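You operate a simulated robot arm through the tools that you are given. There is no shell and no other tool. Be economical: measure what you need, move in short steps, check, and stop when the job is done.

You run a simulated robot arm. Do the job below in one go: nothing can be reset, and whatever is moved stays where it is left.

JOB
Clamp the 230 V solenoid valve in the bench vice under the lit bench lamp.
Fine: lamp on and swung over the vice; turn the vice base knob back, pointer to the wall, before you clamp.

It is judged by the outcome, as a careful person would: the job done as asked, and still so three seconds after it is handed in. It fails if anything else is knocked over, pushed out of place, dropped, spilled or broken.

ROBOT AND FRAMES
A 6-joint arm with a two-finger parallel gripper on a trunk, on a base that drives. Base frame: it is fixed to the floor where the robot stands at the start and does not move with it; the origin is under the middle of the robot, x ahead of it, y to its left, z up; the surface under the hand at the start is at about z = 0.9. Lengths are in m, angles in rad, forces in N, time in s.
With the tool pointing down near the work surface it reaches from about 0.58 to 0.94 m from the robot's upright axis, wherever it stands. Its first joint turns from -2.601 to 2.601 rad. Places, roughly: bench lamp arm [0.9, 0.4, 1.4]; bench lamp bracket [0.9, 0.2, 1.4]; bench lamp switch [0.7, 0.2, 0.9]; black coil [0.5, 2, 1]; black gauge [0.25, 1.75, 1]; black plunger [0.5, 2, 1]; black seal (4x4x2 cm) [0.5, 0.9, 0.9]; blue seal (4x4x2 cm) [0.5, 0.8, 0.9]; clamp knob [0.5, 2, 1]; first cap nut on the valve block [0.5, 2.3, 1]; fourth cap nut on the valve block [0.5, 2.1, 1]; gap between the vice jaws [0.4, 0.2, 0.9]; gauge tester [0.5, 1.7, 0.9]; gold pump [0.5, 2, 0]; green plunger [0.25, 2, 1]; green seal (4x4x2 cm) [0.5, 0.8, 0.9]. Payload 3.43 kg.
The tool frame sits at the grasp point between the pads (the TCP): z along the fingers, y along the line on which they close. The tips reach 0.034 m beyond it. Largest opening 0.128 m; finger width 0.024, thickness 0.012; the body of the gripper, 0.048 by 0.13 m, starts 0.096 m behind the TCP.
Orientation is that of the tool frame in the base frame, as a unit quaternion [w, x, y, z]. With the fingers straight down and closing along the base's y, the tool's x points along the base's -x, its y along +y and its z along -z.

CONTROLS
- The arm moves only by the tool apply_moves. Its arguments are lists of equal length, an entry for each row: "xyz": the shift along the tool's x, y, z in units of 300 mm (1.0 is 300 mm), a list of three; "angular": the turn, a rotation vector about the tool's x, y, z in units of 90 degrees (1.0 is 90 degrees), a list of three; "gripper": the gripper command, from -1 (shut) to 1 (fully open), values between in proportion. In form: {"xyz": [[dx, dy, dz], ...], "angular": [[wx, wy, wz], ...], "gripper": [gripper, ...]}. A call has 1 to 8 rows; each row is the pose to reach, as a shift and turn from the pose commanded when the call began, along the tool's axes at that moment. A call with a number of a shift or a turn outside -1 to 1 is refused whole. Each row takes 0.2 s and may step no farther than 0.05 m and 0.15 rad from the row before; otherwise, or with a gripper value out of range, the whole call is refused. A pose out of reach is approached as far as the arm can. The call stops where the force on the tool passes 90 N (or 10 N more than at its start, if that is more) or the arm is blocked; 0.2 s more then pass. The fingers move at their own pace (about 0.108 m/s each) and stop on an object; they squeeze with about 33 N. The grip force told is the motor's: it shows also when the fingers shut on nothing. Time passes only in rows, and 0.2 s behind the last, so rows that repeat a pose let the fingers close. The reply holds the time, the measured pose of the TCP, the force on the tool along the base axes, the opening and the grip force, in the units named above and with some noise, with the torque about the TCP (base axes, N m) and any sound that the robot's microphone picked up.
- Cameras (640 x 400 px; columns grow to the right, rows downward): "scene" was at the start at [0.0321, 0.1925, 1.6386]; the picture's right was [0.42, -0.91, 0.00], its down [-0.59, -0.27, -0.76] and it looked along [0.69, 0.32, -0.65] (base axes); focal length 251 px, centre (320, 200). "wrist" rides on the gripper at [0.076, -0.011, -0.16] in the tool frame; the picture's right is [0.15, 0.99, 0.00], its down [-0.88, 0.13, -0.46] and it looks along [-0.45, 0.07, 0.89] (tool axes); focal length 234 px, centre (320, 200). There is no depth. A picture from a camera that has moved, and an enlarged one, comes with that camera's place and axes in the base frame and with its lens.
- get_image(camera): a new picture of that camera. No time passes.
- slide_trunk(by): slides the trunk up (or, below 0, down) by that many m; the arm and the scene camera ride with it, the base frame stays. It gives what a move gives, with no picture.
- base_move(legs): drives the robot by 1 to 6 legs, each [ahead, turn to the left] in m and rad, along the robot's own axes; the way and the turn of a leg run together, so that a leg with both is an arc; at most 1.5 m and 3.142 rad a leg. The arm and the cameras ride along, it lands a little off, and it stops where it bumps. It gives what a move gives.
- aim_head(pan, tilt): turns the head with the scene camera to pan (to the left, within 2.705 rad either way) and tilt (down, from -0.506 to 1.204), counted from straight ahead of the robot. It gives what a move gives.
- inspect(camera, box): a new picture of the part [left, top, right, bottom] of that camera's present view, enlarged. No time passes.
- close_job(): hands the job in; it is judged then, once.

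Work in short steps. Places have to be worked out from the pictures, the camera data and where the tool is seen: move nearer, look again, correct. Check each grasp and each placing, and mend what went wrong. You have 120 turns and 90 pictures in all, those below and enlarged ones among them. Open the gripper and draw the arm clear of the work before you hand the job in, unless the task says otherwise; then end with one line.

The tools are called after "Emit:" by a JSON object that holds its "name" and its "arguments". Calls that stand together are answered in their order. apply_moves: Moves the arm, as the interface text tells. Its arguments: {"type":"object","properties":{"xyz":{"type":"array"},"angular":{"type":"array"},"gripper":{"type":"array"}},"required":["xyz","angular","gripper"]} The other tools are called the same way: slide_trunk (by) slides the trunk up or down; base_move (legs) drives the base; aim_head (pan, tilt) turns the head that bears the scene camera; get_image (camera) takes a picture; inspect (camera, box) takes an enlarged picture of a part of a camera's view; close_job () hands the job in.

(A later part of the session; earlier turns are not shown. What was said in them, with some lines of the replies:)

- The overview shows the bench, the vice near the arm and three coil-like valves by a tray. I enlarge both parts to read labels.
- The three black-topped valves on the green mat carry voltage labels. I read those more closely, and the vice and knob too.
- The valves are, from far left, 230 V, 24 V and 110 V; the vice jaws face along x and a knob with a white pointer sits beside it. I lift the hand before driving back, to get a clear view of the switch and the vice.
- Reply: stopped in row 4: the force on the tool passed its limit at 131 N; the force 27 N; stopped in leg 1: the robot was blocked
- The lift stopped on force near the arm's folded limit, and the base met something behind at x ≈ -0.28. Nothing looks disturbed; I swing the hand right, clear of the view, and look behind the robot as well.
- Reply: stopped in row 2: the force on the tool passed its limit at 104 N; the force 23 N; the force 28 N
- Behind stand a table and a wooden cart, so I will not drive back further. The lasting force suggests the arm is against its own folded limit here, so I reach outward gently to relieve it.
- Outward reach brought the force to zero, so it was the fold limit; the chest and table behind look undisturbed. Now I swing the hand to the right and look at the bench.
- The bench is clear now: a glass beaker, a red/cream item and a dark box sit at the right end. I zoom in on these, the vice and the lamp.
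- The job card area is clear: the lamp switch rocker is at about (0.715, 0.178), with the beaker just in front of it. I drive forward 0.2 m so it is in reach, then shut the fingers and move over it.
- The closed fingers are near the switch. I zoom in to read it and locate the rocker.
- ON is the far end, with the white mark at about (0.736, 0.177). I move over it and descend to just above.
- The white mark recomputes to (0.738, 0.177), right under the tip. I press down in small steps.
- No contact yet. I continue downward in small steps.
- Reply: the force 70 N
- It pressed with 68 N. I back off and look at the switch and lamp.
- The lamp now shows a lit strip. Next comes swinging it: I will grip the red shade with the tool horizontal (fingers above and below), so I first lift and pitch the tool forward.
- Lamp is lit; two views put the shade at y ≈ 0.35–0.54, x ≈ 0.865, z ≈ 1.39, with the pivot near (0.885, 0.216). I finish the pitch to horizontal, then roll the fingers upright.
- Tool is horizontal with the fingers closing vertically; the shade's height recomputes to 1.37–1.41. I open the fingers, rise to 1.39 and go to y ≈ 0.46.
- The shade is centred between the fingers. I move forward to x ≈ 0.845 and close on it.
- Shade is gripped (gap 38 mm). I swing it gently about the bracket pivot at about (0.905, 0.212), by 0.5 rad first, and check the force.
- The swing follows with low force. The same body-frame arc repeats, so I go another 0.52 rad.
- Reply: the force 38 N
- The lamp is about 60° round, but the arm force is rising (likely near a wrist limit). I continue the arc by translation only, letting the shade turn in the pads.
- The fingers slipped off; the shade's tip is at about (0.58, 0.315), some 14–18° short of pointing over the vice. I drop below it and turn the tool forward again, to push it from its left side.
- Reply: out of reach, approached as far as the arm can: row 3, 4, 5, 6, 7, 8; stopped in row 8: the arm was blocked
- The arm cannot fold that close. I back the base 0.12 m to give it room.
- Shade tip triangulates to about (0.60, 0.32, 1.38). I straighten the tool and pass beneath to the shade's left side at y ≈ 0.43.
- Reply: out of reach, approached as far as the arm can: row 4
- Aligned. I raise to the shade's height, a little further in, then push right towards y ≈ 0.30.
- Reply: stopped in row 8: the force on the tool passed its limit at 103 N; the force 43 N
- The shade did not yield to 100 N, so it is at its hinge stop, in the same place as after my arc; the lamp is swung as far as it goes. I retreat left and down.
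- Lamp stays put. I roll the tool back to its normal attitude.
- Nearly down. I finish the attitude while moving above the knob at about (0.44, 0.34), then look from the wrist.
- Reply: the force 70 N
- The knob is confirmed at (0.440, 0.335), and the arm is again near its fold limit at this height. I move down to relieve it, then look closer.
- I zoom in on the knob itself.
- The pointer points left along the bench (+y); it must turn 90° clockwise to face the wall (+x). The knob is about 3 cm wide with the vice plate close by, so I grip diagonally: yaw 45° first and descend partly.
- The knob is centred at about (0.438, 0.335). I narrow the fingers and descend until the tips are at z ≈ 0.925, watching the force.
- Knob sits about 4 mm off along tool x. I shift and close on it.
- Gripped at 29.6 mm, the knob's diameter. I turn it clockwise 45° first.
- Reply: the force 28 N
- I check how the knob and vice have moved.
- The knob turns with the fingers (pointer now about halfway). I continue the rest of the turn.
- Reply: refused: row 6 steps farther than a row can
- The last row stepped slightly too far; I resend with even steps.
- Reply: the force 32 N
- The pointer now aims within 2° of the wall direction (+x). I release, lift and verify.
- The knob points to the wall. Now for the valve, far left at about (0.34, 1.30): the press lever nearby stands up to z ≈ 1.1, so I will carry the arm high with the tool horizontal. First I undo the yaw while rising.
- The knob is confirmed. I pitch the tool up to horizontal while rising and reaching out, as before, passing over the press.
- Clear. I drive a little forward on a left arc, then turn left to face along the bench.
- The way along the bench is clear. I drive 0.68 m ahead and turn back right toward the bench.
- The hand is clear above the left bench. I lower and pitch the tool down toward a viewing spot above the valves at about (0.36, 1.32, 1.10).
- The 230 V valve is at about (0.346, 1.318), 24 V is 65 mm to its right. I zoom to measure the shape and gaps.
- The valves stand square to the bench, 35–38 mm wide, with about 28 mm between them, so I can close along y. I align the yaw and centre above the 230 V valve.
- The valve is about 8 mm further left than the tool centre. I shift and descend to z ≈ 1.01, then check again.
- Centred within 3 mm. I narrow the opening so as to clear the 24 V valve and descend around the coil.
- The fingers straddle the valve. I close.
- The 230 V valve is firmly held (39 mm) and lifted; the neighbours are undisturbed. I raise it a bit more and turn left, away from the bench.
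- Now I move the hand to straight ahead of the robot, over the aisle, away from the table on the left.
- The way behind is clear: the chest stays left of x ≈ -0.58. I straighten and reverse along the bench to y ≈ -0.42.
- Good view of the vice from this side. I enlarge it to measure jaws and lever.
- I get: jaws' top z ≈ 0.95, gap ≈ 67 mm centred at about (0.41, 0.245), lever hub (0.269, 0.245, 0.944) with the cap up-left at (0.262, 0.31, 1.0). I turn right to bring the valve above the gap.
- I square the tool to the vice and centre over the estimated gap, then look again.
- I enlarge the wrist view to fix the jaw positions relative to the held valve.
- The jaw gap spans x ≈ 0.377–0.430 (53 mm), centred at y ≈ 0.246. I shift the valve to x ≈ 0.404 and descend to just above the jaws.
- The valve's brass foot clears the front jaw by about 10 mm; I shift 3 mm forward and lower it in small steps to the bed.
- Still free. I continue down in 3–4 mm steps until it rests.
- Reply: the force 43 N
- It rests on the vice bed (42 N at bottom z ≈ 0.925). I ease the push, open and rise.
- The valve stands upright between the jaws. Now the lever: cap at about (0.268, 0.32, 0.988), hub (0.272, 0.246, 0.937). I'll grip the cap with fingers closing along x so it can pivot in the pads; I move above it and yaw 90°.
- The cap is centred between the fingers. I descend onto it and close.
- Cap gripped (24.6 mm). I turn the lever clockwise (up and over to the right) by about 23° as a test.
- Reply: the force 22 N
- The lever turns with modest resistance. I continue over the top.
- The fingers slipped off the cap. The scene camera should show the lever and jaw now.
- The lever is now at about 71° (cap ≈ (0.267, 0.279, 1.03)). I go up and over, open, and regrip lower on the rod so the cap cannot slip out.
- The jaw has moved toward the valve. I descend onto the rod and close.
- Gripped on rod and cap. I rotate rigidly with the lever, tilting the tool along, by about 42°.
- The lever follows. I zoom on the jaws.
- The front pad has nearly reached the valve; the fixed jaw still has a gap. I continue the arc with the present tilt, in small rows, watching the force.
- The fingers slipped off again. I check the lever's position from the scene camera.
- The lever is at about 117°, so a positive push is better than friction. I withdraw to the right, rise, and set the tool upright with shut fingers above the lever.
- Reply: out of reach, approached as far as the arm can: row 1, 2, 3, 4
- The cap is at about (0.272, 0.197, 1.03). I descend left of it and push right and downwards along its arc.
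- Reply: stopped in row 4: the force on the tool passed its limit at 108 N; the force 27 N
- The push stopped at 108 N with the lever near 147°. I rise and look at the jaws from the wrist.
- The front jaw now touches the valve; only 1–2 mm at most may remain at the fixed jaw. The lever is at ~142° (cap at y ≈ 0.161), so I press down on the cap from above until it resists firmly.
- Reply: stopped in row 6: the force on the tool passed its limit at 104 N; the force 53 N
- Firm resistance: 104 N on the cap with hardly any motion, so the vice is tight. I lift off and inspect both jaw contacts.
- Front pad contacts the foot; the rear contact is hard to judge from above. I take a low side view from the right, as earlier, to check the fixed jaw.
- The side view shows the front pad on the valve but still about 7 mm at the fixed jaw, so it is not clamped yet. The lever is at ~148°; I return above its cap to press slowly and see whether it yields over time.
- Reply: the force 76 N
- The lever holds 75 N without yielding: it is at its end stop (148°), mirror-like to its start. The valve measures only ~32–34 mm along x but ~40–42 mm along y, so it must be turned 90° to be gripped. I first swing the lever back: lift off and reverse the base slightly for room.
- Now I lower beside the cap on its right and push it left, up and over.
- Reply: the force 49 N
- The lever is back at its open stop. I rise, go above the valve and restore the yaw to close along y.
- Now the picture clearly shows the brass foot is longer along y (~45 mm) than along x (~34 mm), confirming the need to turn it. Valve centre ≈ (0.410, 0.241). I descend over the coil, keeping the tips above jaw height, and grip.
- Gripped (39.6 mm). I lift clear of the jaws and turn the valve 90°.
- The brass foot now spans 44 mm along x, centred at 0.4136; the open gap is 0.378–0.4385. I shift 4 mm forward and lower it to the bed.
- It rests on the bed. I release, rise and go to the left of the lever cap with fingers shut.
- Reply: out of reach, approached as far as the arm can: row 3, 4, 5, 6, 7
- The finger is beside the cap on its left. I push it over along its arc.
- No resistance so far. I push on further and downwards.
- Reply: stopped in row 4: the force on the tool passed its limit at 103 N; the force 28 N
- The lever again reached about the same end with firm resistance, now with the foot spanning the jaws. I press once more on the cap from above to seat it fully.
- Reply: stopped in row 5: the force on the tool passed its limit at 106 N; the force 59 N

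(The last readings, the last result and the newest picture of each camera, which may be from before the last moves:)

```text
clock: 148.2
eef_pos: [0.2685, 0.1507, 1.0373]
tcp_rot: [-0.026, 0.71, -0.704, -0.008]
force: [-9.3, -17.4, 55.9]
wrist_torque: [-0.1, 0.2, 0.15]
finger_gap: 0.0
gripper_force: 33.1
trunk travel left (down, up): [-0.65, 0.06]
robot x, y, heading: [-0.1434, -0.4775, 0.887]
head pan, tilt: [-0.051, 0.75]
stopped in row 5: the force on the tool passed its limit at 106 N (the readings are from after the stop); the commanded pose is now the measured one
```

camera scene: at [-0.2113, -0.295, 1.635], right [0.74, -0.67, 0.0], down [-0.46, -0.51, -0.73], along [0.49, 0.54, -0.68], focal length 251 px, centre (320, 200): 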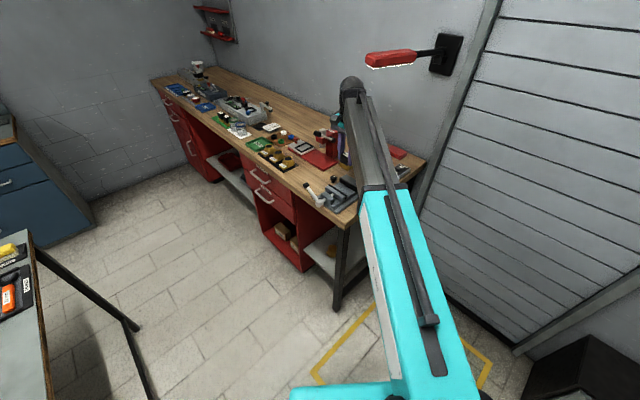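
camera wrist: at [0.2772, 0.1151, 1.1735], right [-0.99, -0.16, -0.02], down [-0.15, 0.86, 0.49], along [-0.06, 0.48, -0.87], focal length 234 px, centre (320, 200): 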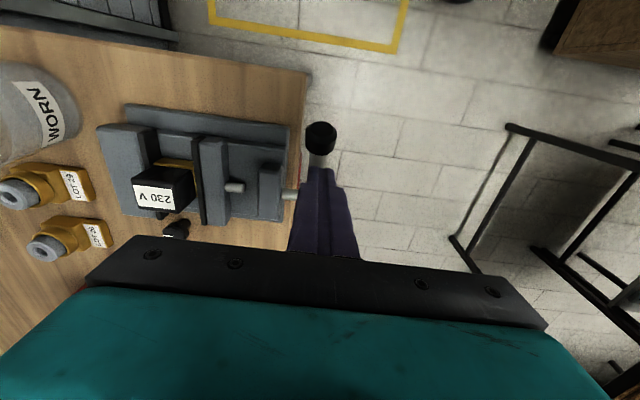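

Firm again at the same lever end. I take the same low side view to check the jaw contacts.

Emit:
{"name": "apply_moves", "arguments": {"xyz": [[0, 0, -0.12], [0, -0.05, -0.25], [-0.01, -0.13, -0.29], [-0.02, -0.21, -0.29], [-0.03, -0.29, -0.29], [-0.035, -0.37, -0.29], [-0.043, -0.447, -0.283]], "angular": [[0, 0, 0], [0, 0, 0], [0, -0.094, 0], [0, -0.188, 0], [0, -0.282, 0], [0, -0.376, 0], [0, -0.47, 0]], "gripper": [-1, -1, -1, -1, -1, -1, -1]}}

Emit:
{"name": "inspect", "arguments": {"camera": "wrist", "box": [270, 20, 390, 135]}}

```text
clock: 149.8
eef_pos: [0.4042, 0.1681, 1.1147]
tcp_rot: [-0.277, 0.659, -0.648, -0.264]
force: [1.1, 0.4, 0.5]
wrist_torque: [0.03, -0.01, 0.01]
finger_gap: 0.0001
gripper_force: 33.4
trunk travel left (down, up): [-0.65, 0.06]
robot x, y, heading: [-0.1448, -0.478, 0.889]
head pan, tilt: [-0.051, 0.75]
```

```text
3.48 times, centred on (330, 78) of wrist
camera zoom: at [0.417, 0.0016, 1.1744], right [-0.99, -0.11, -0.13], down [-0.15, 0.3, 0.94], along [-0.07, 0.95, -0.31], focal length 814 px, centre (285, 626)
```

zoom: 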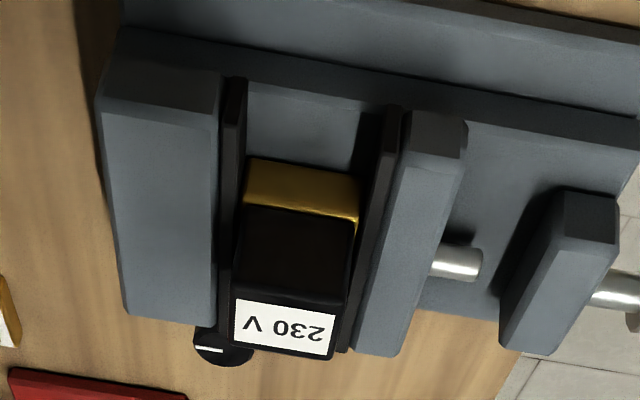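

The foot now spans both pads (no visible gap at either side). To be sure it is tight, I nudge the coil lightly with a fingertip and read the reaction.

Emit:
{"name": "apply_moves", "arguments": {"xyz": [[0.083, -0.003, 0.102], [0.166, -0.007, 0.205], [0.249, -0.01, 0.307]], "angular": [[0, 0, 0], [0, 0, 0], [0, 0, 0]], "gripper": [-1, -1, -1]}}

Emit:
{"name": "apply_moves", "arguments": {"xyz": [[-0.007, 0, 0.007], [-0.014, 0, 0.014], [-0.021, 0, 0.021]], "angular": [[0, 0, 0], [0, 0, 0], [0, 0, 0]], "gripper": [-1, -1, -1]}}

```text
clock: 150.7
eef_pos: [0.4108, 0.1807, 0.9957]
tcp_rot: [-0.277, 0.659, -0.647, -0.264]
force: [-0.8, 0.5, 0.3]
wrist_torque: [0.02, 0.02, -0.02]
finger_gap: 0.0
gripper_force: 33.3
trunk travel left (down, up): [-0.65, 0.06]
robot x, y, heading: [-0.145, -0.4762, 0.882]
head pan, tilt: [-0.051, 0.75]
```

```text
clock: 151.4
eef_pos: [0.4118, 0.1893, 0.9965]
tcp_rot: [-0.277, 0.659, -0.647, -0.264]
force: [0.5, -0.6, 0.1]
wrist_torque: [0.02, 0.04, -0.03]
finger_gap: 0.0
gripper_force: 32.5
trunk travel left (down, up): [-0.65, 0.06]
robot x, y, heading: [-0.1459, -0.4765, 0.883]
head pan, tilt: [-0.051, 0.75]
```

No contact yet; I continue in 2 mm steps.

Emit:
{"name": "apply_moves", "arguments": {"xyz": [[-0.007, 0, 0.007], [-0.012, 0, 0.012], [-0.017, 0, 0.017]], "angular": [[0, 0, 0], [0, 0, 0], [0, 0, 0]], "gripper": [-1, -1, -1]}}

Emit:
{"name": "apply_moves", "arguments": {"xyz": [[-0.005, 0, 0.005], [-0.01, 0, 0.01]], "angular": [[0, 0, 0], [0, 0, 0]], "gripper": [-1, -1]}}

```text
clock: 152.2
eef_pos: [0.4115, 0.192, 0.9969]
tcp_rot: [-0.275, 0.66, -0.648, -0.262]
force: [-1.4, -15.7, -3.0]
wrist_torque: [-0.33, 0.1, 0.01]
finger_gap: 0.0
gripper_force: 32.6
trunk travel left (down, up): [-0.65, 0.06]
robot x, y, heading: [-0.1458, -0.476, 0.886]
head pan, tilt: [-0.051, 0.75]
```

```text
clock: 152.8
eef_pos: [0.4109, 0.1956, 1.0001]
tcp_rot: [-0.276, 0.66, -0.647, -0.264]
force: [-1.0, -30.4, -0.2]
wrist_torque: [-0.5, 0.23, 0.0]
finger_gap: 0.0
gripper_force: 33.1
trunk travel left (down, up): [-0.65, 0.06]
robot x, y, heading: [-0.1433, -0.4789, 0.889]
head pan, tilt: [-0.051, 0.75]
```

The valve resists a 30 N push without giving: it is clamped. I back off, rise, open the gripper and draw away.

Emit:
{"name": "apply_moves", "arguments": {"xyz": [[0.035, 0, -0.036], [0.069, 0, -0.072], [-0.027, 0, -0.164], [-0.123, 0, -0.256], [-0.219, 0, -0.348], [-0.219, 0, -0.348]], "angular": [[0, 0, 0], [0, 0, 0], [0, 0, 0], [0, 0, 0], [0, 0, 0], [0, 0, 0]], "gripper": [-1, -1, -1, 0.3, 0.3, 0.3]}}

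Emit:
{"name": "base_move", "arguments": {"legs": [[-0.16, 0]]}}

Emit:
{"name": "get_image", "arguments": {"camera": "scene"}}

```text
clock: 154.2
eef_pos: [0.4089, 0.1714, 1.1181]
tcp_rot: [-0.275, 0.66, -0.647, -0.264]
force: [0.4, 0.4, -0.1]
wrist_torque: [-0.04, 0.04, -0.02]
finger_gap: 0.0832
gripper_force: 0.0
trunk travel left (down, up): [-0.65, 0.06]
robot x, y, heading: [-0.1429, -0.4795, 0.885]
head pan, tilt: [-0.051, 0.75]
```

```text
clock: 155.8
eef_pos: [0.3804, 0.0996, 1.1186]
tcp_rot: [0.279, -0.653, 0.655, 0.259]
force: [-0.3, -0.5, 0.2]
wrist_torque: [0.02, 0.01, 0.03]
finger_gap: 0.0833
gripper_force: 0.0
trunk travel left (down, up): [-0.65, 0.06]
robot x, y, heading: [-0.1765, -0.5515, 0.817]
head pan, tilt: [-0.051, 0.75]
stopped in leg 1: the robot was blocked; the commanded pose is now the measured one
```

```text
0 pictures are left
camera scene: at [-0.2708, -0.4065, 1.6348], right [0.69, -0.72, 0.0], down [-0.49, -0.47, -0.73], along [0.53, 0.51, -0.68], focal length 251 px, centre (320, 200)
```

scene: 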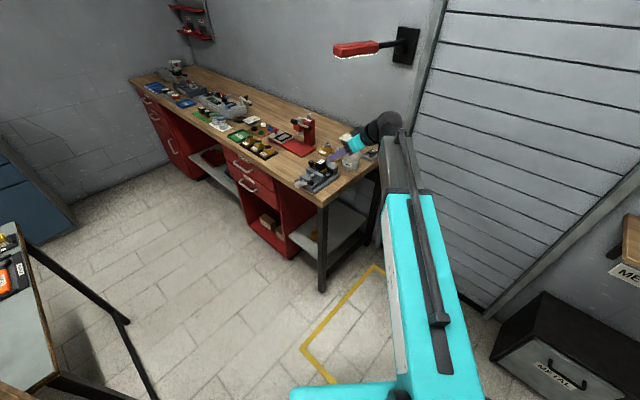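

The base touched something behind and stopped; nothing looks disturbed. I ease off 2 cm so nothing is being pressed; the hand stays clear above the bench.

Emit:
{"name": "base_move", "arguments": {"legs": [[0.02, 0]]}}

```text
clock: 156.6
eef_pos: [0.3974, 0.1131, 1.1177]
tcp_rot: [0.279, -0.652, 0.655, 0.26]
force: [0.1, 0.0, -0.4]
wrist_torque: [-0.01, 0.03, 0.06]
finger_gap: 0.0831
gripper_force: 0.2
trunk travel left (down, up): [-0.65, 0.06]
robot x, y, heading: [-0.1583, -0.5321, 0.821]
head pan, tilt: [-0.051, 0.75]
```

The lamp is lit and swung out, the knob points to the wall, the valve is clamped, and the gripper is open and clear. I hand in.

Emit:
{"name": "close_job", "arguments": {}}

```text
The job is handed in.
```

The 230 V valve is clamped in the vice and didn't give under a 30 N push. The lamp is lit and swung out to its hinge stop, which leaves it pointing about 15° left of the vice. The knob was turned to the wall before clamping. The base bumped into something behind it twice, most likely the chest or table, with no visible harm.
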